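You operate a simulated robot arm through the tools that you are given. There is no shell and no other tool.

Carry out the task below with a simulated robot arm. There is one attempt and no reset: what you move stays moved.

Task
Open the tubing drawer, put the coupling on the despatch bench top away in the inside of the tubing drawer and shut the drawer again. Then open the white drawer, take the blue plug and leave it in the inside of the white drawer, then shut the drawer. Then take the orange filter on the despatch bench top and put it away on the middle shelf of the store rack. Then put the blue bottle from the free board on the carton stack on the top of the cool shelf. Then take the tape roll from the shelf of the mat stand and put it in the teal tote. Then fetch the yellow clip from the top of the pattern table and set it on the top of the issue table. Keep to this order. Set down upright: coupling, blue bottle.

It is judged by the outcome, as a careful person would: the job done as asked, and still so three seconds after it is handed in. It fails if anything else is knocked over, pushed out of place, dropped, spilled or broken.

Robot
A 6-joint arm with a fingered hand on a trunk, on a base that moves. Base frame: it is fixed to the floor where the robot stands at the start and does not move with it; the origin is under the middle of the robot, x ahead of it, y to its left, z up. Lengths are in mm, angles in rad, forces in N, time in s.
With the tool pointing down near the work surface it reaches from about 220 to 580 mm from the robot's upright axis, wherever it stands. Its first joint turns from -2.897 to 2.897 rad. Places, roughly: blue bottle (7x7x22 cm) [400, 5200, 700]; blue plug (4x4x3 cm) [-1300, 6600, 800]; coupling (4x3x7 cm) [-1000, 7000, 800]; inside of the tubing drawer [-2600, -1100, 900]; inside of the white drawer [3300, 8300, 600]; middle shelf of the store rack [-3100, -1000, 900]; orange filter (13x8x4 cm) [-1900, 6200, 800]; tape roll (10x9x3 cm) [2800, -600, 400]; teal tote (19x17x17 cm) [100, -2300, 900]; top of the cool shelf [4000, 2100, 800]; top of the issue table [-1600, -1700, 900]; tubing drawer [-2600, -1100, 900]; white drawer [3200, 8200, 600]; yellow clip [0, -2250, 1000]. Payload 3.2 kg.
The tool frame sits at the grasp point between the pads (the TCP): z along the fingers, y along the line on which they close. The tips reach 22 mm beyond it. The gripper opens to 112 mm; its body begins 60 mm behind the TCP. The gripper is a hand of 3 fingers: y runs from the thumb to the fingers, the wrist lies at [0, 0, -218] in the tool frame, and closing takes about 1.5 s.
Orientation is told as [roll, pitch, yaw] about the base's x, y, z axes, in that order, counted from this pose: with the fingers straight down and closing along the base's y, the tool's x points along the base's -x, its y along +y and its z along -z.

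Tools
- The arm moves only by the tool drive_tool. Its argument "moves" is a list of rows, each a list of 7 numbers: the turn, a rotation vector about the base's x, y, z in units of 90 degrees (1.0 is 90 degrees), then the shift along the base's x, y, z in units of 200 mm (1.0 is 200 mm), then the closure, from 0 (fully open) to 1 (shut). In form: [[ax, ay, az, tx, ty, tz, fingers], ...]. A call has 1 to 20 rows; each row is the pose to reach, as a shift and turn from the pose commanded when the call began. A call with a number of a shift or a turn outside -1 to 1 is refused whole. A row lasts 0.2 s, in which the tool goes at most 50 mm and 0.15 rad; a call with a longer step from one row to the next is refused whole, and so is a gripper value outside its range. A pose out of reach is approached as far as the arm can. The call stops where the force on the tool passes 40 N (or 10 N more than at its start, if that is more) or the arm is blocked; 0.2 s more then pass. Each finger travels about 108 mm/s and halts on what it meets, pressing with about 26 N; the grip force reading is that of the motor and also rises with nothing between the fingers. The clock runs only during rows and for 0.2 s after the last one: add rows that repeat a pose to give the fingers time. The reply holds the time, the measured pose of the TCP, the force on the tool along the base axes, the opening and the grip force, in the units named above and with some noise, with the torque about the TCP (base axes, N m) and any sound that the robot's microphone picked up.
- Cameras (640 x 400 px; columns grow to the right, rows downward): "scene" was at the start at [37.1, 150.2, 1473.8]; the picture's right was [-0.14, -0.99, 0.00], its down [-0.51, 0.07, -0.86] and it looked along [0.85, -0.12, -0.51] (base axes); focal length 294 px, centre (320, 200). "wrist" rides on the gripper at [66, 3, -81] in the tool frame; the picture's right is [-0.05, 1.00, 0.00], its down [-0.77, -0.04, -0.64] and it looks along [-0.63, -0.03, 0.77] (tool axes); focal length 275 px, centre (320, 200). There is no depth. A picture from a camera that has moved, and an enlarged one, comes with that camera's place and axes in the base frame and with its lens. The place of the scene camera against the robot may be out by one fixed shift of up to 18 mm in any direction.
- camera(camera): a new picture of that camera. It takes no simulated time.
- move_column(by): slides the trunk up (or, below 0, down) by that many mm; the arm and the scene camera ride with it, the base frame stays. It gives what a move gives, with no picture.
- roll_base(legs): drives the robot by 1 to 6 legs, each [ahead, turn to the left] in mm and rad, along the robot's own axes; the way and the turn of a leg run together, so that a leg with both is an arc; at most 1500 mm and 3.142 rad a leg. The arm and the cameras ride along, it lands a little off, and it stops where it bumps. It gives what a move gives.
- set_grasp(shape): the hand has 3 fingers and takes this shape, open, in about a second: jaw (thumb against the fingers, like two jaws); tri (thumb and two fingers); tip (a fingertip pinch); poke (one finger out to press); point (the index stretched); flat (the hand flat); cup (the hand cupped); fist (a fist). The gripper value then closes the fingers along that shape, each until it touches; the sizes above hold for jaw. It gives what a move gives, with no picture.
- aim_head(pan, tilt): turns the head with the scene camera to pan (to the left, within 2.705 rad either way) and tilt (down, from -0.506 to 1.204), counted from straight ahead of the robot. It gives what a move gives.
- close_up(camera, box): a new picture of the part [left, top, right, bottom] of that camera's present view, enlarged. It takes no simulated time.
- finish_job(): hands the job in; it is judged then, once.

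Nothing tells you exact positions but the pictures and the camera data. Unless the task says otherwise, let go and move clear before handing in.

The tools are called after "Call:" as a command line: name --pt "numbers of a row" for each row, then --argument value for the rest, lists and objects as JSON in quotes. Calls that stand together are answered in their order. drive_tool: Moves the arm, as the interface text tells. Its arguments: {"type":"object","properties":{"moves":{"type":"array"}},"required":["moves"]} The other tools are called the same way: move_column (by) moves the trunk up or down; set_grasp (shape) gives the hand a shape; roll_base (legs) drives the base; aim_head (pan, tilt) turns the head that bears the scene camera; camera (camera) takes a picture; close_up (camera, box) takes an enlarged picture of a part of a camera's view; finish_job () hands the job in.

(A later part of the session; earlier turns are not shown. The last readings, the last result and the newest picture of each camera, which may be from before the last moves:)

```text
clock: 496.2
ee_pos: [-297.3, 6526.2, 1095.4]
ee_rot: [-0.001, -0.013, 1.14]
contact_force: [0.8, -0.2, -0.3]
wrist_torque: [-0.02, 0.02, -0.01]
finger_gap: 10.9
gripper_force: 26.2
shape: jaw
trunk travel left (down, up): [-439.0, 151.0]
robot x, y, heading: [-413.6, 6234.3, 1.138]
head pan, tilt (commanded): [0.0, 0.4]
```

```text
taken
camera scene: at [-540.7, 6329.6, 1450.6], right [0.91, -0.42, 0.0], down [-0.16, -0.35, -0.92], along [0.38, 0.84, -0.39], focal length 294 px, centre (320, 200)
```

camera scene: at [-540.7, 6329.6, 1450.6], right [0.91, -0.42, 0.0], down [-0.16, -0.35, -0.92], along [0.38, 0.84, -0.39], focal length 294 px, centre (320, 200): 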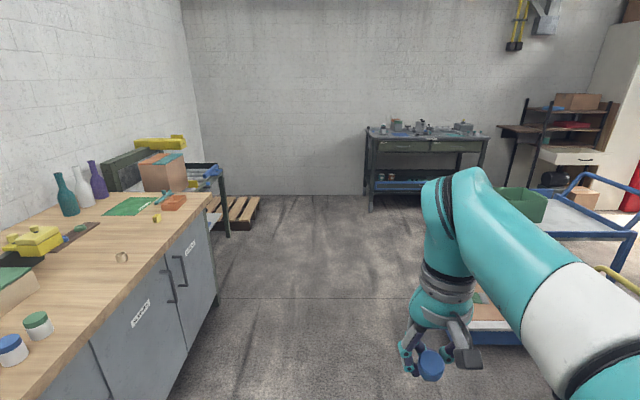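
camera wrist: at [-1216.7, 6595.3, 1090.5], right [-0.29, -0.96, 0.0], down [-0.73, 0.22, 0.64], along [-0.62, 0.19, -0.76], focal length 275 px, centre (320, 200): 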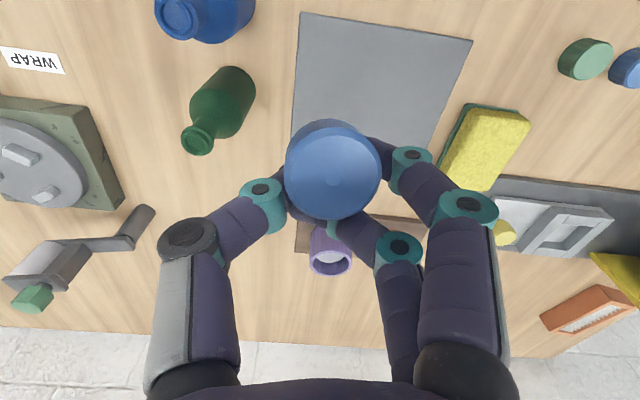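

Call:
roll_base --legs '[[0, -0.01], [1400, 0], [740, 0], [0, -1.571]]'

Call:
roll_base --legs '[[1400, 0], [900, 0]]'

Call:
camera --camera "scene"

```text
clock: 511.0
ee_pos: [815.6, 8048.3, 1096.3]
ee_rot: [-0.002, -0.013, -0.437]
contact_force: [-0.2, -0.9, -0.6]
wrist_torque: [0.0, -0.03, 0.0]
finger_gap: 11.0
gripper_force: 26.3
shape: jaw
trunk travel left (down, up): [-439.0, 151.0]
robot x, y, heading: [525.2, 8165.6, -0.434]
head pan, tilt (commanded): [0.0, 0.4]
```

```text
clock: 522.2
ee_pos: [2888.8, 7125.2, 1095.0]
ee_rot: [-0.003, -0.011, -0.415]
contact_force: [-0.2, 0.6, -0.5]
wrist_torque: [-0.04, -0.01, 0.04]
finger_gap: 11.1
gripper_force: 25.6
shape: jaw
trunk travel left (down, up): [-439.0, 151.0]
robot x, y, heading: [2595.6, 7233.4, -0.416]
head pan, tilt (commanded): [0.0, 0.4]
```

```text
taken
camera scene: at [2699.6, 7370.0, 1450.7], right [-0.4, -0.92, 0.0], down [-0.36, 0.16, -0.92], along [0.84, -0.37, -0.39], focal length 294 px, centre (320, 200)
```

scene: 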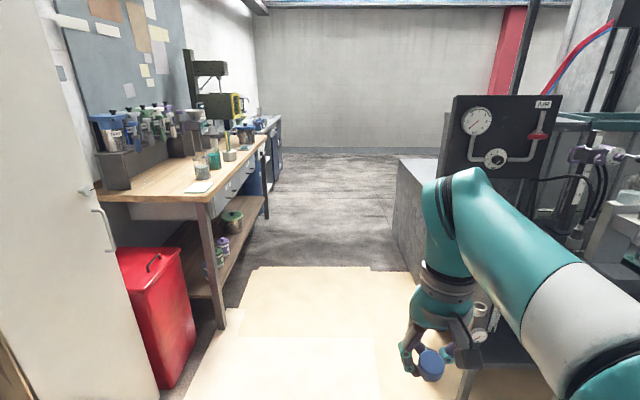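

Call:
roll_base --legs '[[490, 0], [0, 1.543]]'

Call:
aim_head --pan 0.1 --tilt 0.8

Call:
camera --camera "scene"

```text
clock: 528.9
ee_pos: [3161.0, 7326.5, 1095.1]
ee_rot: [-0.002, -0.011, 1.13]
contact_force: [-0.3, -0.2, 0.4]
wrist_torque: [-0.01, 0.02, 0.0]
finger_gap: 11.0
gripper_force: 26.5
shape: jaw
trunk travel left (down, up): [-439.0, 151.0]
robot x, y, heading: [3039.5, 7034.5, 1.128]
head pan, tilt (commanded): [0.0, 0.4]
```

```text
clock: 529.7
ee_pos: [3160.5, 7326.5, 1094.4]
ee_rot: [-0.002, -0.012, 1.129]
contact_force: [-0.5, -0.4, -0.3]
wrist_torque: [0.03, -0.01, -0.05]
finger_gap: 11.0
gripper_force: 25.5
shape: jaw
trunk travel left (down, up): [-439.0, 151.0]
robot x, y, heading: [3045.5, 7035.6, 1.131]
head pan, tilt (commanded): [0.099, 0.799]
```

```text
taken
camera scene: at [2903.1, 7123.8, 1415.6], right [0.94, -0.33, 0.0], down [-0.24, -0.68, -0.7], along [0.23, 0.66, -0.72], focal length 294 px, centre (320, 200)
```

scene: 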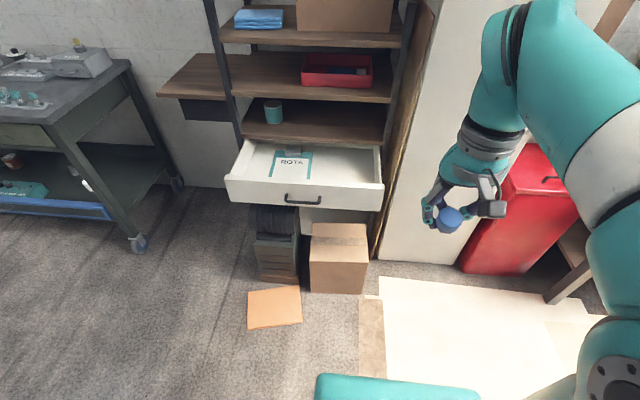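

Call:
roll_base --legs '[[365, 0]]'

Call:
drive_tool --pt "0 0 0 0 0.15 0 1" --pt "0 0 0 0 0.3 0 1" --pt "0 0 0 0 0.45 0 1" --pt "0 0 0 0 0.6 0 1" --pt "0 0 0 0 0.7 0 1"

Call:
camera --camera "wrist"

Call:
camera --camera "scene"

```text
clock: 532.1
ee_pos: [3319.4, 7668.7, 1095.1]
ee_rot: [-0.002, -0.012, 1.138]
contact_force: [0.4, -0.5, -0.9]
wrist_torque: [0.01, 0.04, 0.01]
finger_gap: 10.8
gripper_force: 25.8
shape: jaw
trunk travel left (down, up): [-439.0, 151.0]
robot x, y, heading: [3201.7, 7378.5, 1.139]
head pan, tilt (commanded): [0.099, 0.799]
```

```text
clock: 533.3
ee_pos: [3316.5, 7808.9, 1093.6]
ee_rot: [-0.003, -0.011, 1.138]
contact_force: [-0.1, 0.4, -0.1]
wrist_torque: [0.04, -0.04, -0.01]
finger_gap: 10.7
gripper_force: 26.1
shape: jaw
trunk travel left (down, up): [-439.0, 151.0]
robot x, y, heading: [3205.2, 7378.4, 1.133]
head pan, tilt (commanded): [0.099, 0.799]
```

```text
taken
camera wrist: at [3284.8, 7749.9, 1174.2], right [-0.89, 0.46, 0.0], down [0.35, 0.68, 0.64], along [0.3, 0.57, -0.76], focal length 275 px, centre (320, 200)
```

wrist: 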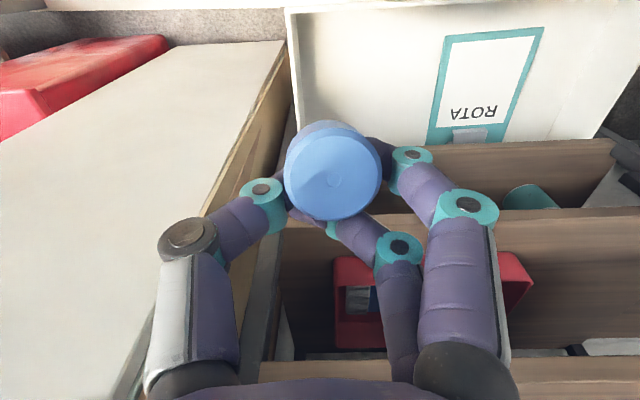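

```text
taken
camera scene: at [3061.4, 7464.2, 1415.5], right [0.94, -0.33, 0.0], down [-0.23, -0.68, -0.7], along [0.23, 0.66, -0.72], focal length 294 px, centre (320, 200)
```

scene: 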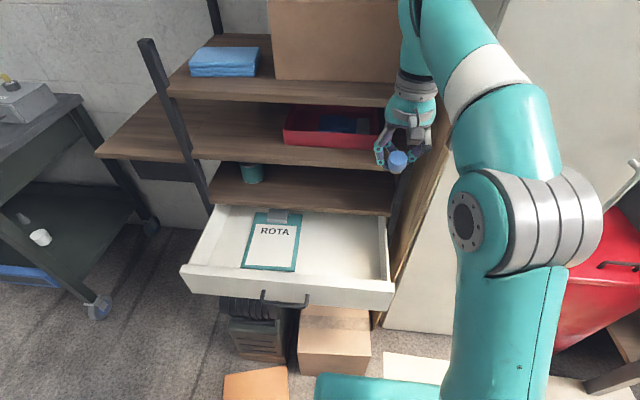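

Call:
drive_tool --pt "0 0 0 -0.04 0.18 0 1" --pt "0 0 0 -0.085 0.37 0 1"

Call:
move_column --by -300

Call:
camera --camera "wrist"

Call:
camera --camera "scene"

```text
clock: 533.9
ee_pos: [3300.1, 7865.2, 1086.6]
ee_rot: [-0.002, -0.013, 1.138]
contact_force: [-0.5, -0.5, 0.0]
wrist_torque: [0.01, -0.04, 0.0]
finger_gap: 10.8
gripper_force: 25.7
shape: jaw
out of reach, approached as far as the arm can: row 2
trunk travel left (down, up): [-439.0, 151.0]
robot x, y, heading: [3201.5, 7376.6, 1.139]
head pan, tilt (commanded): [0.099, 0.799]
```

```text
clock: 536.9
ee_pos: [3299.2, 7865.8, 786.2]
ee_rot: [0.0, -0.011, 1.138]
contact_force: [0.3, 0.1, -0.5]
wrist_torque: [0.0, 0.03, 0.0]
finger_gap: 10.8
gripper_force: 26.1
shape: jaw
trunk travel left (down, up): [-139.0, 451.0]
robot x, y, heading: [3202.5, 7377.9, 1.143]
head pan, tilt (commanded): [0.099, 0.799]
```

```text
taken
camera wrist: at [3268.2, 7806.6, 867.6], right [-0.89, 0.46, 0.0], down [0.35, 0.68, 0.65], along [0.3, 0.57, -0.76], focal length 275 px, centre (320, 200)
```

wrist: 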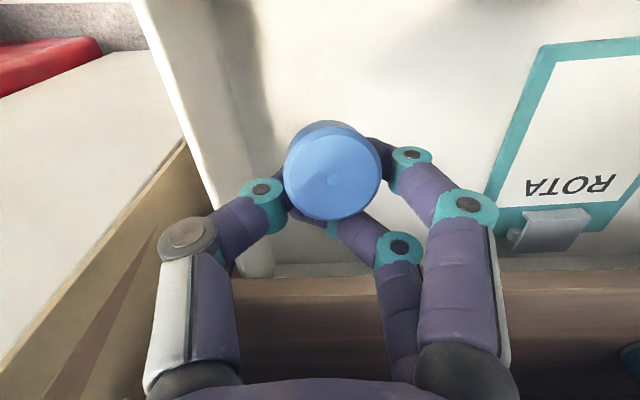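

```text
taken
camera scene: at [3061.4, 7463.9, 1115.6], right [0.94, -0.33, 0.0], down [-0.23, -0.68, -0.7], along [0.23, 0.66, -0.72], focal length 294 px, centre (320, 200)
```

scene: 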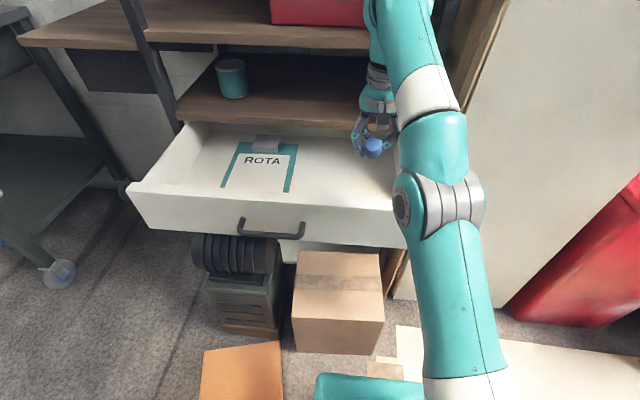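

Call:
drive_tool --pt "0 0 0 -0.07 0.03 0 1" --pt "0 0 0 -0.07 0.03 0 1"

Call:
move_column --by -80

Call:
camera --camera "wrist"

Call:
camera --camera "scene"

```text
clock: 537.5
ee_pos: [3285.8, 7870.6, 784.6]
ee_rot: [0.0, -0.014, 1.138]
contact_force: [0.4, -0.3, -0.1]
wrist_torque: [-0.03, 0.0, 0.01]
finger_gap: 10.9
gripper_force: 26.1
shape: jaw
trunk travel left (down, up): [-139.0, 451.0]
robot x, y, heading: [3200.1, 7376.5, 1.136]
head pan, tilt (commanded): [0.099, 0.799]
```

```text
clock: 538.7
ee_pos: [3285.1, 7870.2, 704.3]
ee_rot: [0.0, -0.014, 1.14]
contact_force: [0.4, 0.1, 0.3]
wrist_torque: [-0.01, -0.02, -0.01]
finger_gap: 10.7
gripper_force: 26.1
shape: jaw
trunk travel left (down, up): [-59.0, 531.0]
robot x, y, heading: [3204.1, 7376.1, 1.137]
head pan, tilt (commanded): [0.099, 0.799]
```

```text
taken
camera wrist: at [3253.8, 7810.4, 785.8], right [-0.89, 0.46, 0.0], down [0.35, 0.68, 0.65], along [0.3, 0.57, -0.76], focal length 275 px, centre (320, 200)
```

wrist: 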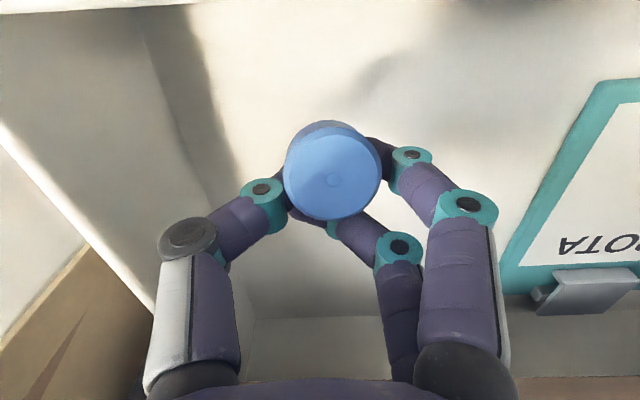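

```text
taken
camera scene: at [3061.4, 7463.9, 1035.6], right [0.94, -0.33, 0.0], down [-0.23, -0.68, -0.7], along [0.23, 0.66, -0.72], focal length 294 px, centre (320, 200)
```

scene: 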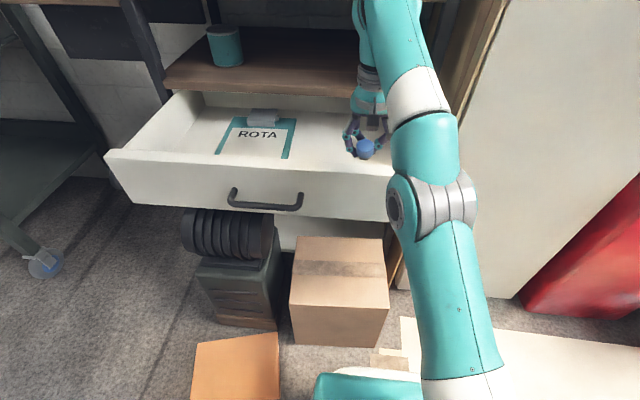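

I'll move 25 mm deeper and yaw the hand a bit so the camera housing stays clear of the drawer front, then lower by arm.

Call:
drive_tool --pt "0 0 -0.07 0.013 0.028 -0.03 1" --pt "0 0 -0.14 0.027 0.056 -0.06 1" --pt "0 0 -0.21 0.04 0.085 -0.1 1" --pt "0 0 -0.28 0.054 0.113 -0.15 1"

Call:
camera --camera "wrist"

Call:
close_up --camera "scene" --box '[280, 70, 440, 220]'

```text
clock: 539.7
ee_pos: [3294.9, 7892.7, 673.4]
ee_rot: [0.004, -0.015, 0.694]
contact_force: [0.1, 0.1, -0.4]
wrist_torque: [0.02, 0.01, -0.02]
finger_gap: 10.5
gripper_force: 26.5
shape: jaw
trunk travel left (down, up): [-59.0, 531.0]
robot x, y, heading: [3203.9, 7378.4, 1.141]
head pan, tilt (commanded): [0.099, 0.799]
```

```text
taken
camera wrist: at [3240.8, 7851.9, 754.1], right [-0.6, 0.8, 0.01], down [0.61, 0.46, 0.65], along [0.51, 0.39, -0.76], focal length 275 px, centre (320, 200)
```

wrist: 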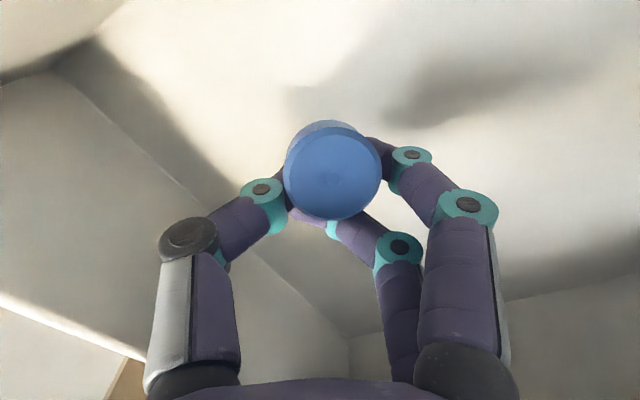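

```text
2.67 times, centred on (360, 145) of scene
camera zoom: at [3061.4, 7463.8, 1035.6], right [0.94, -0.33, 0.0], down [-0.23, -0.68, -0.7], along [0.23, 0.66, -0.72], focal length 785 px, centre (213, 347)
```

zoom: 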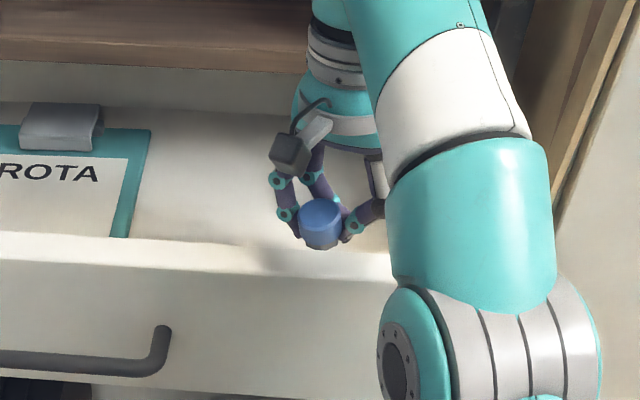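

Call:
drive_tool --pt "0 0 0 0 0 -0.05 1" --pt "0 0 0 0 0 -0.1 1" --pt "0 0 0 0 0 -0.13 1"

Call:
move_column --by -6

Call:
move_column --by -5

Call:
move_column --by -4

Call:
camera --camera "wrist"

```text
clock: 540.5
ee_pos: [3296.4, 7892.9, 648.3]
ee_rot: [-0.001, -0.013, 0.696]
contact_force: [0.2, 0.1, -0.2]
wrist_torque: [-0.02, 0.03, -0.03]
finger_gap: 10.8
gripper_force: 26.2
shape: jaw
trunk travel left (down, up): [-59.0, 531.0]
robot x, y, heading: [3198.7, 7374.9, 1.136]
head pan, tilt (commanded): [0.099, 0.799]
```

```text
clock: 541.0
ee_pos: [3295.8, 7892.7, 642.2]
ee_rot: [-0.001, -0.014, 0.696]
contact_force: [0.8, -0.6, 0.0]
wrist_torque: [-0.02, 0.01, 0.02]
finger_gap: 10.6
gripper_force: 25.8
shape: jaw
trunk travel left (down, up): [-53.0, 537.0]
robot x, y, heading: [3205.1, 7375.3, 1.143]
head pan, tilt (commanded): [0.099, 0.799]
```

```text
clock: 541.6
ee_pos: [3294.9, 7892.4, 637.1]
ee_rot: [0.001, -0.013, 0.698]
contact_force: [-0.4, 0.8, 1.9]
wrist_torque: [0.07, 0.02, 0.03]
finger_gap: 10.4
gripper_force: 25.6
shape: jaw
trunk travel left (down, up): [-48.0, 542.0]
robot x, y, heading: [3204.2, 7374.0, 1.135]
head pan, tilt (commanded): [0.099, 0.799]
```

```text
clock: 542.1
ee_pos: [3294.4, 7892.4, 635.1]
ee_rot: [0.004, -0.019, 0.697]
contact_force: [-3.4, 2.9, 23.1]
wrist_torque: [0.21, 0.57, -0.03]
finger_gap: 12.4
gripper_force: 26.1
shape: jaw
trunk travel left (down, up): [-44.0, 546.0]
robot x, y, heading: [3203.0, 7376.2, 1.137]
head pan, tilt (commanded): [0.099, 0.799]
```

```text
taken
camera wrist: at [3240.5, 7851.6, 716.3], right [-0.61, 0.8, 0.0], down [0.61, 0.46, 0.65], along [0.51, 0.4, -0.76], focal length 275 px, centre (320, 200)
```

wrist: 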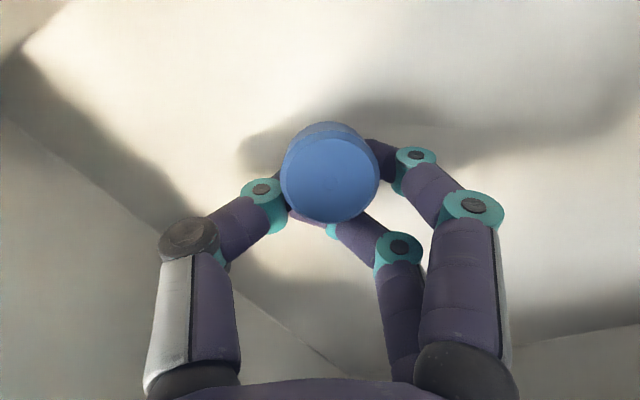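

Touchdown (23 N). Easing 2 mm up and opening the fingers.

Call:
move_column --by 2

Call:
drive_tool --pt "0 0 0 0 0 0 0.85" --pt "0 0 0 0 0 0 0.78" --pt "0 0 0 0 0 0 0.7" --pt "0 0 0 0 0 0 0.62" --pt "0 0 0 0 0 0 0.55" --pt "0 0 0 0 0 0 0.5" --pt "0 0 0 0 0 0 0.5"

Call:
camera --camera "wrist"

```text
clock: 542.6
ee_pos: [3295.0, 7891.4, 636.7]
ee_rot: [0.001, -0.015, 0.7]
contact_force: [-5.3, 0.4, 14.7]
wrist_torque: [0.09, 0.42, 0.02]
finger_gap: 12.3
gripper_force: 26.3
shape: jaw
trunk travel left (down, up): [-46.0, 544.0]
robot x, y, heading: [3205.2, 7376.3, 1.137]
head pan, tilt (commanded): [0.099, 0.799]
```

```text
clock: 544.2
ee_pos: [3296.4, 7892.2, 635.7]
ee_rot: [0.0, -0.016, 0.697]
contact_force: [2.2, -0.7, 9.2]
wrist_torque: [0.07, 0.09, -0.01]
finger_gap: 51.1
gripper_force: 0.0
shape: jaw
trunk travel left (down, up): [-46.0, 544.0]
robot x, y, heading: [3202.0, 7375.1, 1.137]
head pan, tilt (commanded): [0.099, 0.799]
```

```text
taken
camera wrist: at [3241.6, 7852.2, 716.6], right [-0.61, 0.8, 0.0], down [0.61, 0.46, 0.65], along [0.51, 0.39, -0.76], focal length 275 px, centre (320, 200)
```

wrist: 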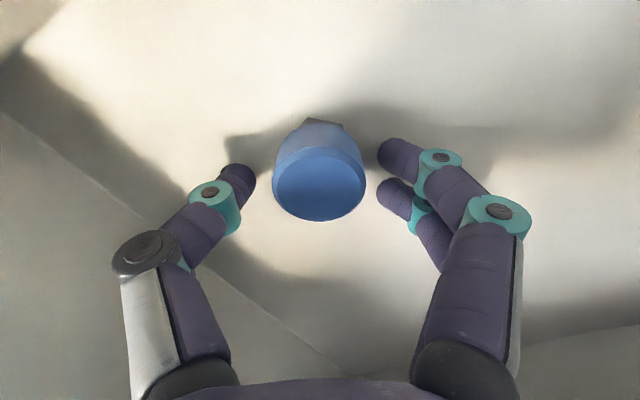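

The plug rests upright in the white drawer. Raising straight up and stepping back to shut the drawer.

Call:
move_column --by 160

Call:
camera --camera "wrist"

Call:
camera --camera "scene"

```text
clock: 546.0
ee_pos: [3296.2, 7891.5, 796.3]
ee_rot: [0.0, -0.013, 0.698]
contact_force: [0.1, -0.4, -0.5]
wrist_torque: [0.0, -0.02, 0.01]
finger_gap: 55.2
gripper_force: 0.0
shape: jaw
trunk travel left (down, up): [-206.0, 384.0]
robot x, y, heading: [3202.5, 7374.6, 1.142]
head pan, tilt (commanded): [0.099, 0.799]
```

```text
taken
camera wrist: at [3241.3, 7852.6, 876.2], right [-0.61, 0.8, 0.0], down [0.61, 0.46, 0.65], along [0.51, 0.39, -0.76], focal length 275 px, centre (320, 200)
```

wrist: 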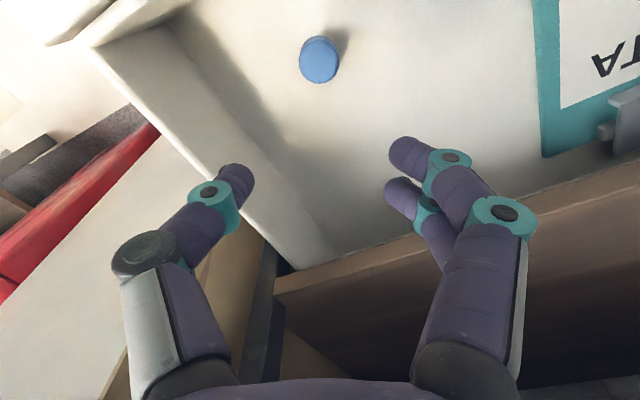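

```text
taken
camera scene: at [3061.4, 7463.9, 1182.5], right [0.94, -0.33, 0.0], down [-0.23, -0.68, -0.7], along [0.23, 0.66, -0.72], focal length 294 px, centre (320, 200)
```

scene: 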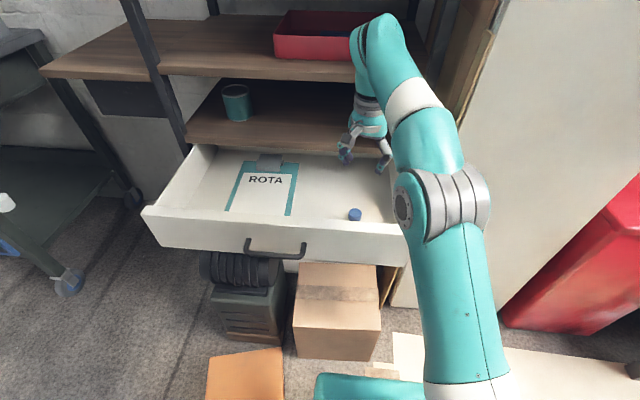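

The plug sits in the drawer next to the clipboard. Retracting in front of the panel, closing the fingers and tilting forward to push it shut.

Call:
drive_tool --pt "0 0 0.047 -0.1 -0.15 0 0.6" --pt "0 0 0.093 -0.2 -0.3 0 0.7" --pt "0 0 0.14 -0.3 -0.45 0 0.85" --pt "0 0 0.187 -0.41 -0.6 0 1" --pt "0 0 0.233 -0.51 -0.75 0 1" --pt "0 0 0.28 -0.61 -0.9 0 1"

Call:
drive_tool --pt "0.063 -0.03 0 0 0 0 1" --pt "0.126 -0.06 0 0 0 0 1" --pt "0.19 -0.089 0 0 0 0 1" --pt "0.253 -0.119 0 0 0 0 1"

Call:
move_column --by -100

Call:
camera --camera "scene"

Call:
camera --camera "wrist"

```text
clock: 547.5
ee_pos: [3173.2, 7712.7, 794.1]
ee_rot: [-0.001, -0.013, 1.139]
contact_force: [1.0, 0.2, -0.4]
wrist_torque: [-0.01, -0.01, -0.03]
finger_gap: 0.2
gripper_force: 26.4
shape: jaw
trunk travel left (down, up): [-206.0, 384.0]
robot x, y, heading: [3201.0, 7374.7, 1.134]
head pan, tilt (commanded): [0.099, 0.799]
```

```text
clock: 548.5
ee_pos: [3174.3, 7712.5, 795.5]
ee_rot: [-0.003, -0.454, 1.138]
contact_force: [0.1, -0.4, 0.5]
wrist_torque: [-0.01, 0.0, 0.0]
finger_gap: 0.0
gripper_force: 25.4
shape: jaw
trunk travel left (down, up): [-206.0, 384.0]
robot x, y, heading: [3201.0, 7375.7, 1.139]
head pan, tilt (commanded): [0.099, 0.799]
```

```text
clock: 549.8
ee_pos: [3175.0, 7712.5, 696.1]
ee_rot: [-0.003, -0.454, 1.138]
contact_force: [0.2, 0.0, 0.7]
wrist_torque: [-0.01, 0.0, -0.01]
finger_gap: 0.0
gripper_force: 26.1
shape: jaw
trunk travel left (down, up): [-106.0, 484.0]
robot x, y, heading: [3202.5, 7377.3, 1.141]
head pan, tilt (commanded): [0.099, 0.799]
```

```text
taken
camera scene: at [3061.4, 7463.8, 1082.6], right [0.94, -0.33, 0.0], down [-0.23, -0.68, -0.7], along [0.23, 0.66, -0.72], focal length 294 px, centre (320, 200)
```

scene: 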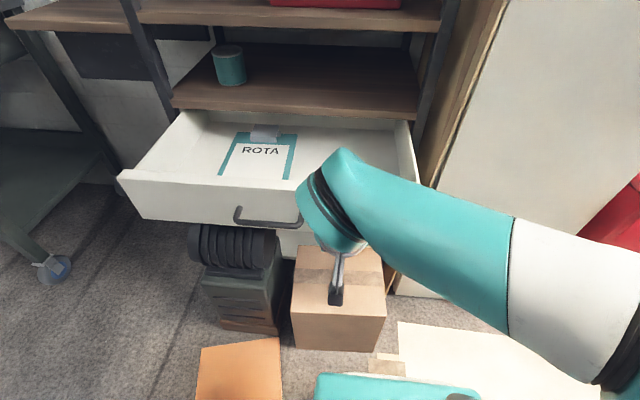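

```text
taken
camera wrist: at [3130.3, 7628.6, 739.8], right [-0.89, 0.46, 0.02], down [0.2, 0.36, 0.91], along [0.41, 0.81, -0.42], focal length 275 px, centre (320, 200)
```

wrist: 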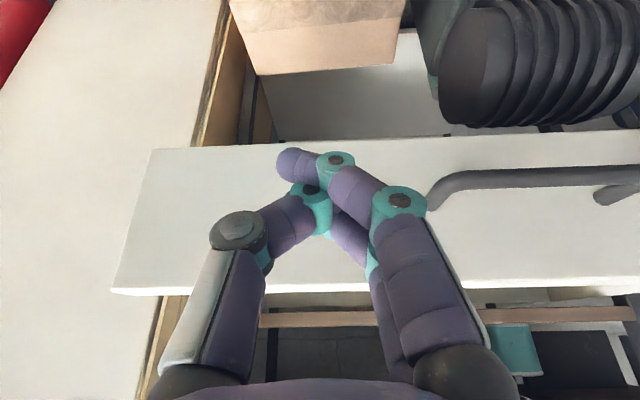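

Pushing the drawer shut slowly.

Call:
drive_tool --pt "0 0 0 0.03 0.063 0 1" --pt "0 0 0 0.06 0.126 0 1" --pt "0 0 0 0.08 0.168 0 1" --pt "0 0 0 0.1 0.21 0 1" --pt "0 0 0 0.12 0.252 0 1" --pt "0 0 0 0.14 0.294 0 1" --pt "0 0 0 0.16 0.336 0 1" --pt "0 0 0 0.18 0.378 0 1" --pt "0 0 0 0.2 0.42 0 1" --pt "0 0 0 0.22 0.462 0 1" --pt "0 0 0 0.24 0.504 0 1" --pt "0 0 0 0.26 0.546 0 1" --pt "0 0 0 0.28 0.588 0 1" --pt "0 0 0 0.3 0.63 0 1" --pt "0 0 0 0.32 0.672 0 1" --pt "0 0 0 0.34 0.714 0 1" --pt "0 0 0 0.36 0.756 0 1" --pt "0 0 0 0.38 0.798 0 1" --pt "0 0 0 0.4 0.84 0 1"

Call:
camera --camera "scene"

```text
clock: 553.8
ee_pos: [3254.5, 7880.9, 696.5]
ee_rot: [-0.005, -0.454, 1.138]
contact_force: [-0.5, -0.4, 0.7]
wrist_torque: [-0.01, -0.03, -0.01]
finger_gap: 0.4
gripper_force: 26.2
shape: jaw
trunk travel left (down, up): [-106.0, 484.0]
robot x, y, heading: [3201.6, 7373.8, 1.135]
head pan, tilt (commanded): [0.099, 0.799]
```

```text
taken
camera scene: at [3061.4, 7463.8, 1082.6], right [0.94, -0.33, 0.0], down [-0.23, -0.68, -0.7], along [0.23, 0.66, -0.72], focal length 294 px, centre (320, 200)
```

scene: 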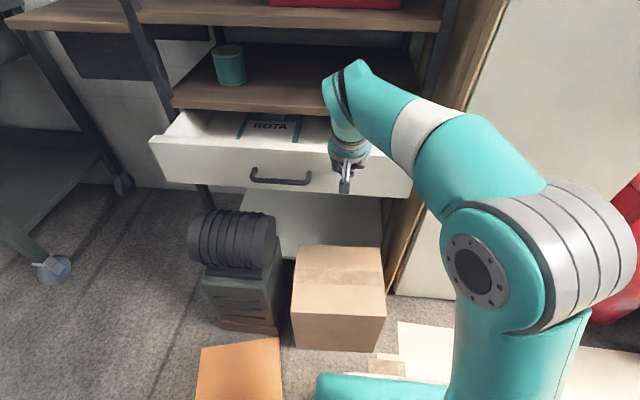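

About half way. To avoid the shelf above, I'll tilt the hand further and lower it before pushing the rest.

Call:
drive_tool --pt "0.01 -0.005 0 -0.03 -0.07 0 1" --pt "0.07 -0.033 0 -0.06 -0.13 -0.03 1" --pt "0.13 -0.061 0 -0.06 -0.13 -0.09 1" --pt "0.19 -0.09 0 -0.06 -0.13 -0.15 1" --pt "0.253 -0.119 0 -0.06 -0.13 -0.2 1"

Call:
drive_tool --pt "0 0 0 0.03 0.063 0 1" --pt "0 0 0 0.06 0.126 0 1" --pt "0 0 0 0.08 0.168 0 1" --pt "0 0 0 0.1 0.21 0 1" --pt "0 0 0 0.12 0.252 0 1" --pt "0 0 0 0.14 0.294 0 1" --pt "0 0 0 0.16 0.336 0 1" --pt "0 0 0 0.18 0.378 0 1" --pt "0 0 0 0.2 0.42 0 1" --pt "0 0 0 0.22 0.462 0 1" --pt "0 0 0 0.24 0.504 0 1" --pt "0 0 0 0.26 0.546 0 1"

Call:
camera --camera "scene"

Call:
camera --camera "wrist"

```text
clock: 555.0
ee_pos: [3240.7, 7855.8, 655.5]
ee_rot: [-0.008, -0.89, 1.142]
contact_force: [0.3, -0.8, -0.3]
wrist_torque: [-0.01, -0.01, -0.01]
finger_gap: 0.1
gripper_force: 26.0
shape: jaw
trunk travel left (down, up): [-106.0, 484.0]
robot x, y, heading: [3202.7, 7374.7, 1.14]
head pan, tilt (commanded): [0.099, 0.799]
```

```text
clock: 557.6
ee_pos: [3292.8, 7964.0, 655.5]
ee_rot: [-0.009, -0.891, 1.141]
contact_force: [-0.2, -0.8, 0.3]
wrist_torque: [0.01, -0.01, -0.04]
finger_gap: 0.1
gripper_force: 25.7
shape: jaw
trunk travel left (down, up): [-106.0, 484.0]
robot x, y, heading: [3204.2, 7373.8, 1.139]
head pan, tilt (commanded): [0.099, 0.799]
```

```text
taken
camera scene: at [3061.3, 7463.8, 1082.6], right [0.94, -0.33, 0.0], down [-0.23, -0.68, -0.7], along [0.23, 0.66, -0.72], focal length 294 px, centre (320, 200)
```

scene: 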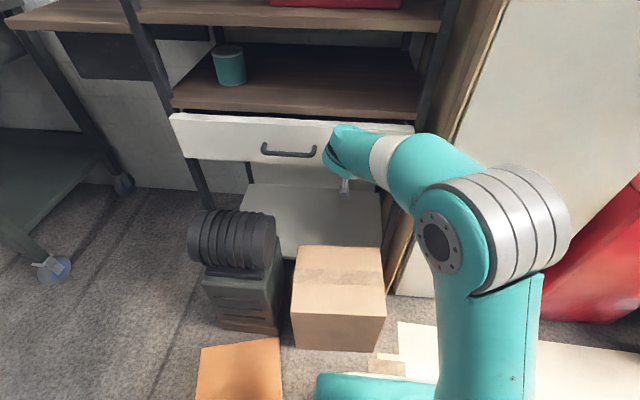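

```text
taken
camera wrist: at [3246.5, 7871.5, 655.7], right [-0.89, 0.45, 0.03], down [0.02, -0.02, 1.0], along [0.45, 0.89, 0.01], focal length 275 px, centre (320, 200)
```

wrist: 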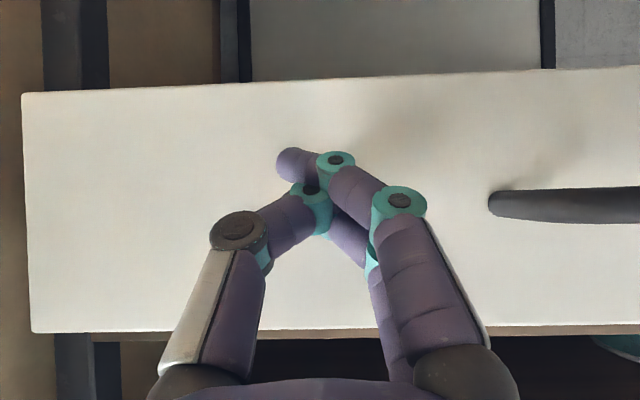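

Call:
drive_tool --pt "0 0 0 0.015 0.031 0 1" --pt "0 0 0 0.03 0.063 0 1" --pt "0 0 0 0.045 0.094 0 1" --pt "0 0 0 0.06 0.126 0 1" --pt "0 0 0 0.07 0.147 0 1" --pt "0 0 0 0.08 0.168 0 1" --pt "0 0 0 0.09 0.189 0 1" --pt "0 0 0 0.1 0.21 0 1"

Call:
camera --camera "scene"

```text
clock: 559.4
ee_pos: [3310.1, 8004.8, 652.8]
ee_rot: [-0.009, -0.889, 1.142]
contact_force: [-18.1, -19.3, -4.8]
wrist_torque: [0.0, 0.1, -0.26]
finger_gap: 0.2
gripper_force: 25.6
shape: jaw
trunk travel left (down, up): [-106.0, 484.0]
robot x, y, heading: [3199.5, 7374.6, 1.143]
head pan, tilt (commanded): [0.099, 0.799]
```

```text
taken
camera scene: at [3059.6, 7462.1, 1082.3], right [0.95, -0.32, 0.0], down [-0.23, -0.68, -0.7], along [0.23, 0.66, -0.72], focal length 294 px, centre (320, 200)
```

scene: 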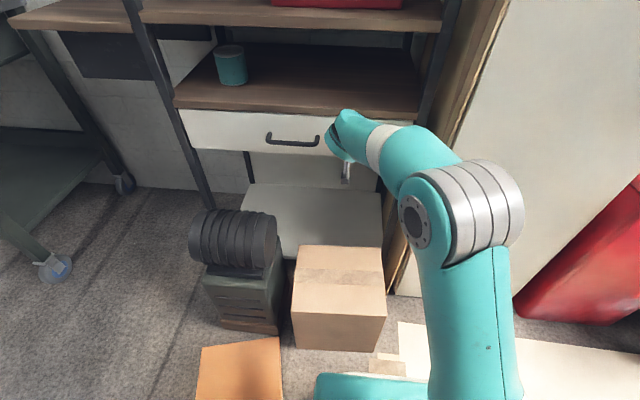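

The white drawer is shut (firm stop). Backing off and folding the arm.

Call:
drive_tool --pt "0 0 0 -0.06 -0.126 0 1" --pt "0 0 0 -0.15 -0.315 0 1" --pt "0 0 0 -0.24 -0.504 0 1" --pt "0 0 0 -0.33 -0.7 0 1"

Call:
roll_base --legs '[[-420, 0]]'

Call:
drive_tool --pt "-0.075 0.035 0 0.03 -0.02 0.03 0.8" --pt "-0.15 0.07 0 0.06 -0.04 0.06 0.6" --pt "-0.225 0.105 0 0.09 -0.06 0.09 0.4" --pt "-0.3 0.14 0 0.12 -0.08 0.12 0.2" --pt "-0.375 0.175 0 0.15 -0.1 0.15 0" --pt "-0.45 0.21 0 0.17 -0.12 0.18 0" --pt "-0.51 0.237 0 0.19 -0.14 0.2 0"

Call:
camera --camera "scene"

```text
clock: 560.4
ee_pos: [3246.8, 7865.9, 654.3]
ee_rot: [-0.008, -0.891, 1.142]
contact_force: [0.1, -0.6, -0.1]
wrist_torque: [-0.03, -0.03, -0.01]
finger_gap: 0.1
gripper_force: 25.6
shape: jaw
trunk travel left (down, up): [-106.0, 484.0]
robot x, y, heading: [3204.5, 7374.4, 1.139]
head pan, tilt (commanded): [0.099, 0.799]
```

```text
clock: 563.0
ee_pos: [3066.5, 7477.9, 654.5]
ee_rot: [-0.008, -0.892, 1.148]
contact_force: [-0.1, -1.0, 0.2]
wrist_torque: [0.03, 0.01, -0.03]
finger_gap: 0.0
gripper_force: 25.8
shape: jaw
trunk travel left (down, up): [-106.0, 484.0]
robot x, y, heading: [3023.7, 6992.1, 1.146]
head pan, tilt (commanded): [0.099, 0.799]
```

```text
clock: 564.6
ee_pos: [3103.1, 7451.2, 694.8]
ee_rot: [-0.001, -0.008, 1.144]
contact_force: [0.2, -0.9, 1.1]
wrist_torque: [0.0, -0.01, 0.02]
finger_gap: 111.7
gripper_force: 0.0
shape: jaw
trunk travel left (down, up): [-106.0, 484.0]
robot x, y, heading: [3023.2, 6983.6, 1.145]
head pan, tilt (commanded): [0.099, 0.799]
```

```text
taken
camera scene: at [2882.9, 7075.0, 1082.6], right [0.95, -0.32, 0.0], down [-0.23, -0.68, -0.7], along [0.22, 0.66, -0.72], focal length 294 px, centre (320, 200)
```

scene: 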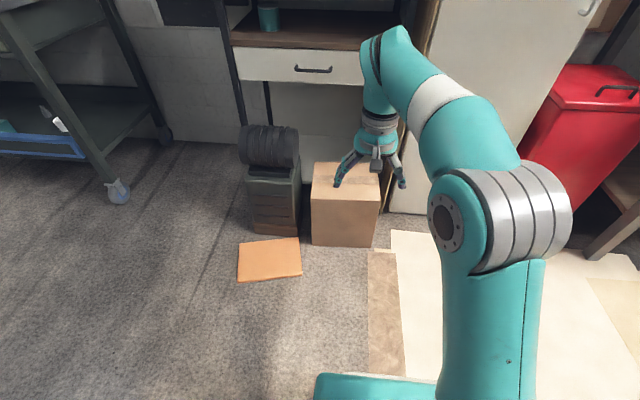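

White drawer is shut and everything on the floor is untouched. Next the orange filter: it's at the back of the bench's near end, behind the press, so I'll need to reach it from the gap at the bench end. Folding the arm and driving over.

Call:
drive_tool --pt "0 0 0 0 -0.15 0.1 0" --pt "0 0 0 -0.05 -0.3 0.2 0" --pt "0 0 0 -0.1 -0.45 0.3 0" --pt "0 0 0 -0.15 -0.6 0.35 0"

Call:
move_column --by 370

Call:
roll_base --legs '[[0, 1.555], [1400, 0], [1270, 0], [0, 1.571]]'

```text
clock: 565.6
ee_pos: [3074.4, 7329.4, 766.5]
ee_rot: [-0.001, -0.008, 1.143]
contact_force: [-0.3, -0.5, 0.0]
wrist_torque: [-0.01, 0.02, -0.03]
finger_gap: 111.9
gripper_force: 0.0
shape: jaw
trunk travel left (down, up): [-106.0, 484.0]
robot x, y, heading: [3028.0, 6987.2, 1.144]
head pan, tilt (commanded): [0.099, 0.799]
```

```text
clock: 569.2
ee_pos: [3074.2, 7329.6, 1135.9]
ee_rot: [0.0, -0.009, 1.142]
contact_force: [-0.7, 0.3, 0.0]
wrist_torque: [0.0, 0.01, -0.01]
finger_gap: 112.0
gripper_force: 0.0
shape: jaw
trunk travel left (down, up): [-476.0, 114.0]
robot x, y, heading: [3019.3, 6988.5, 1.147]
head pan, tilt (commanded): [0.099, 0.799]
```

```text
clock: 589.6
ee_pos: [598.2, 7870.0, 1137.0]
ee_rot: [0.001, -0.009, -2.067]
contact_force: [0.0, -0.5, 0.6]
wrist_torque: [-0.05, 0.0, 0.03]
finger_gap: 112.0
gripper_force: 0.0
shape: jaw
trunk travel left (down, up): [-476.0, 114.0]
robot x, y, heading: [668.3, 8206.3, -2.066]
head pan, tilt (commanded): [0.099, 0.799]
```

Call:
roll_base --legs '[[0, 0.031], [1200, 0], [1200, 0], [950, 0], [0, -1.6]]'

Call:
aim_head --pan -0.2 --tilt 0.5

Call:
camera --camera "scene"

```text
clock: 610.3
ee_pos: [-1115.5, 5232.8, 1135.8]
ee_rot: [0.001, -0.007, 2.68]
contact_force: [-0.1, -0.4, -0.6]
wrist_torque: [0.0, -0.03, -0.01]
finger_gap: 111.8
gripper_force: 0.1
shape: jaw
trunk travel left (down, up): [-476.0, 114.0]
robot x, y, heading: [-775.0, 5172.2, 2.677]
head pan, tilt (commanded): [0.099, 0.799]
```

```text
clock: 611.1
ee_pos: [-1116.4, 5233.3, 1135.5]
ee_rot: [0.0, -0.008, 2.677]
contact_force: [0.3, -0.7, -1.2]
wrist_torque: [-0.02, 0.01, -0.04]
finger_gap: 112.1
gripper_force: 0.0
shape: jaw
trunk travel left (down, up): [-476.0, 114.0]
robot x, y, heading: [-770.5, 5171.8, 2.68]
head pan, tilt (commanded): [-0.201, 0.499]
```

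```text
taken
camera scene: at [-859.6, 5049.7, 1478.5], right [0.61, 0.79, 0.0], down [0.38, -0.29, -0.88], along [-0.69, 0.54, -0.48], focal length 294 px, centre (320, 200)
```

scene: 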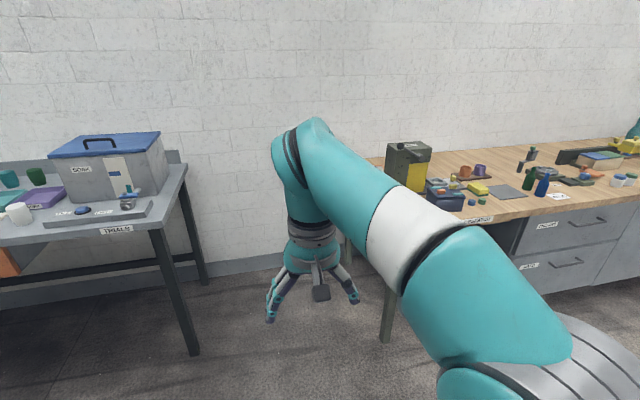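

The gap between the two benches is about 890 mm wide — enough for me. Driving straight into it.

Call:
roll_base --legs '[[0, 0.03], [1110, 0], [0, -0.011]]'

Call:
aim_head --pan -1.1 --tilt 0.6

Call:
camera --camera "scene"

Call:
camera --camera "wrist"

```text
clock: 617.4
ee_pos: [-2122.8, 5701.4, 1135.4]
ee_rot: [0.002, -0.008, 2.686]
contact_force: [1.0, 0.1, -0.1]
wrist_torque: [0.0, -0.01, 0.02]
finger_gap: 112.0
gripper_force: 0.1
shape: jaw
trunk travel left (down, up): [-476.0, 114.0]
robot x, y, heading: [-1783.5, 5641.2, 2.685]
head pan, tilt (commanded): [-0.201, 0.499]
```

```text
clock: 618.6
ee_pos: [-2122.1, 5702.1, 1136.0]
ee_rot: [0.0, -0.009, 2.687]
contact_force: [0.5, 1.4, -0.3]
wrist_torque: [0.01, 0.03, -0.02]
finger_gap: 111.9
gripper_force: 0.1
shape: jaw
trunk travel left (down, up): [-476.0, 114.0]
robot x, y, heading: [-1780.6, 5637.5, 2.691]
head pan, tilt (commanded): [-1.1, 0.6]
```

```text
taken
camera scene: at [-1794.1, 5553.1, 1469.4], right [1.0, 0.02, 0.0], down [0.01, -0.56, -0.83], along [-0.01, 0.83, -0.56], focal length 294 px, centre (320, 200)
```

scene: 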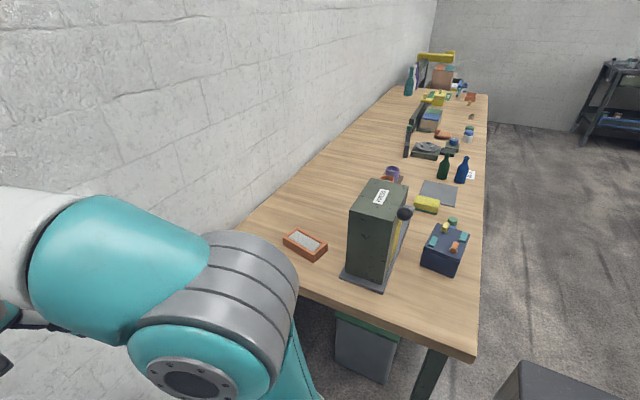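

```text
taken
camera wrist: at [-2065.0, 5670.2, 1216.8], right [-0.48, -0.88, 0.0], down [-0.67, 0.37, 0.64], along [-0.56, 0.31, -0.77], focal length 275 px, centre (320, 200)
```

wrist: 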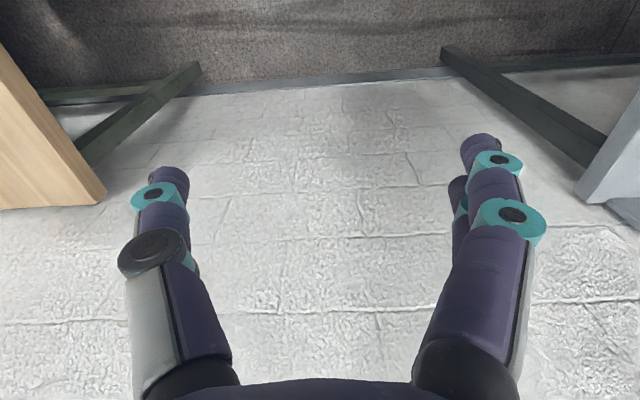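

The filter (orange frame, pale top) is visible at the bench corner near me. Zooming in to get its orientation.

Call:
close_up --camera "scene" --box '[250, 190, 410, 310]'

```text
3.33 times, centred on (330, 250) of scene
camera zoom: at [-1794.1, 5553.1, 1469.4], right [1.0, 0.02, 0.0], down [0.01, -0.56, -0.83], along [-0.01, 0.83, -0.56], focal length 982 px, centre (287, 33)
```

zoom: 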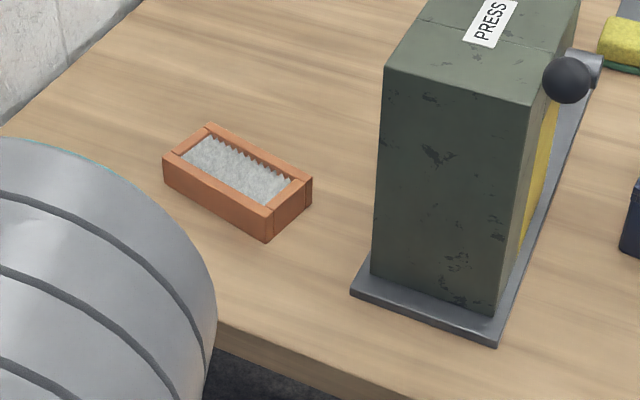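

The filter's 8 cm side lies along the bench length, centred near (-1835, 6250). I'll roll 140 mm further in, then swing the arm to the right over the bench end while turning the hand.

Call:
roll_base --legs '[[140, 0]]'

Call:
drive_tool --pt "0 0 -0.08 0.05 0.14 0 0" --pt "0 0 -0.16 0.1 0.28 0 0" --pt "0 0 -0.24 0.15 0.42 0 0" --pt "0 0 -0.32 0.2 0.56 0 0" --pt "0 0 -0.4 0.25 0.7 0 0" --pt "0 0 -0.48 0.3 0.84 0 0" --pt "0 0 -0.57 0.35 0.98 0 0"

Call:
drive_tool --pt "0 0 -0.08 0.13 0.09 0 0" --pt "0 0 -0.16 0.26 0.17 0 0" --pt "0 0 -0.24 0.39 0.26 0 0" --pt "0 0 -0.32 0.52 0.34 0 0" --pt "0 0 -0.4 0.65 0.43 0 0" --pt "0 0 -0.48 0.78 0.51 0 0" --pt "0 0 -0.57 0.9 0.6 0 0"

Call:
camera --camera "wrist"

```text
clock: 620.0
ee_pos: [-2246.2, 5763.9, 1135.5]
ee_rot: [0.001, -0.009, 2.685]
contact_force: [0.6, -0.2, -0.6]
wrist_torque: [-0.01, 0.0, -0.01]
finger_gap: 111.9
gripper_force: 0.1
shape: jaw
trunk travel left (down, up): [-476.0, 114.0]
robot x, y, heading: [-1907.8, 5703.5, 2.684]
head pan, tilt (commanded): [-1.1, 0.6]
```

```text
clock: 621.6
ee_pos: [-2177.1, 5960.0, 1135.6]
ee_rot: [0.0, -0.009, 1.789]
contact_force: [0.2, 0.2, 0.1]
wrist_torque: [0.02, -0.04, -0.01]
finger_gap: 111.8
gripper_force: 0.1
shape: jaw
trunk travel left (down, up): [-476.0, 114.0]
robot x, y, heading: [-1908.4, 5703.8, 2.682]
head pan, tilt (commanded): [-1.1, 0.6]
```

```text
clock: 623.2
ee_pos: [-1996.4, 6077.6, 1135.2]
ee_rot: [0.0, -0.009, 0.89]
contact_force: [-0.2, -0.8, 0.2]
wrist_torque: [0.0, -0.05, -0.02]
finger_gap: 111.7
gripper_force: 0.1
shape: jaw
trunk travel left (down, up): [-476.0, 114.0]
robot x, y, heading: [-1901.4, 5705.9, 2.687]
head pan, tilt (commanded): [-1.1, 0.6]
```

```text
taken
camera wrist: at [-2042.4, 6028.9, 1217.0], right [-0.75, 0.66, 0.0], down [0.51, 0.57, 0.64], along [0.43, 0.48, -0.77], focal length 275 px, centre (320, 200)
```

wrist: 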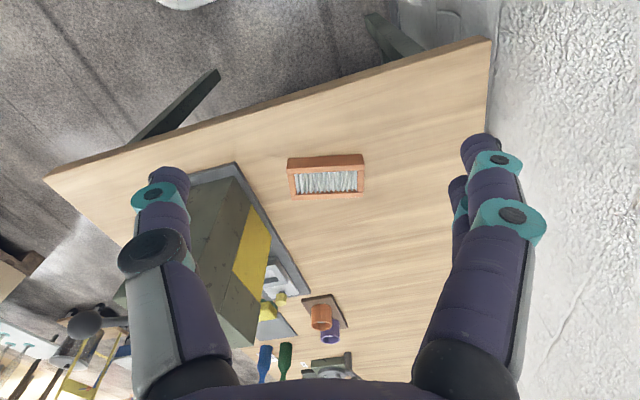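

Call:
close_up --camera "wrist" --box '[260, 130, 400, 230]'

```text
4.00 times, centred on (330, 180) of wrist
camera zoom: at [-2042.4, 6028.9, 1217.0], right [-0.75, 0.66, 0.0], down [0.51, 0.57, 0.64], along [0.43, 0.48, -0.77], focal length 1101 px, centre (280, 280)
```

zoom: 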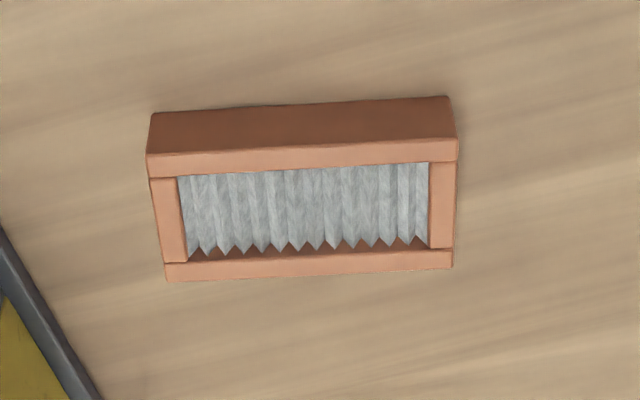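

Filter measured precisely: centre about (-1865, 6245), long axis at -38°. Moving over it with the hand turned to match, lowering a little.

Call:
drive_tool --pt "0 0 -0.09 0.06 0.076 -0.03 0" --pt "0 0 -0.18 0.119 0.152 -0.06 0" --pt "0 0 -0.27 0.179 0.228 -0.1 0" --pt "0 0 -0.36 0.238 0.304 -0.14 0" --pt "0 0 -0.45 0.298 0.38 -0.18 0" --pt "0 0 -0.54 0.357 0.455 -0.22 0" --pt "0 0 -0.63 0.417 0.531 -0.26 0" --pt "0 0 -0.72 0.476 0.607 -0.3 0" --pt "0 0 -0.81 0.536 0.683 -0.34 0" --pt "0 0 -0.9 0.595 0.759 -0.38 0" --pt "0 0 -0.991 0.655 0.835 -0.42 0"

Call:
camera --camera "wrist"

Call:
camera --camera "scene"

```text
clock: 625.6
ee_pos: [-1904.2, 6224.6, 1033.1]
ee_rot: [0.007, 0.005, -0.597]
contact_force: [0.2, 0.0, 0.5]
wrist_torque: [-0.01, -0.03, -0.02]
finger_gap: 112.1
gripper_force: 0.0
shape: jaw
out of reach, approached as far as the arm can: row 9, 10, 11
trunk travel left (down, up): [-476.0, 114.0]
robot x, y, heading: [-1910.1, 5701.1, 2.685]
head pan, tilt (commanded): [-1.1, 0.6]
```

```text
taken
camera wrist: at [-1958.9, 6265.0, 1115.6], right [0.6, 0.8, 0.01], down [0.62, -0.47, 0.63], along [0.51, -0.38, -0.78], focal length 275 px, centre (320, 200)
```

wrist: 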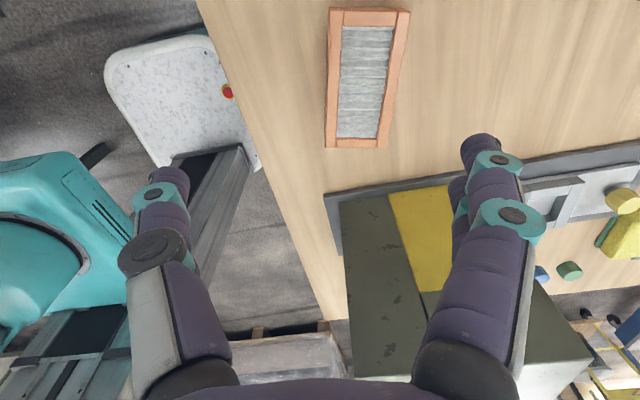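

```text
taken
camera scene: at [-1918.6, 5614.1, 1469.4], right [1.0, 0.01, 0.0], down [0.01, -0.56, -0.83], along [-0.01, 0.83, -0.56], focal length 294 px, centre (320, 200)
```

scene: 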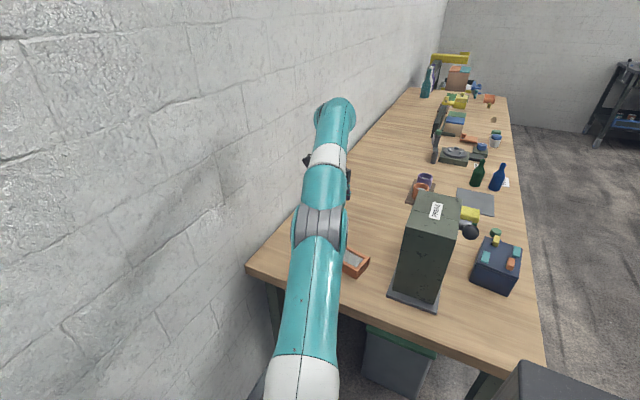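

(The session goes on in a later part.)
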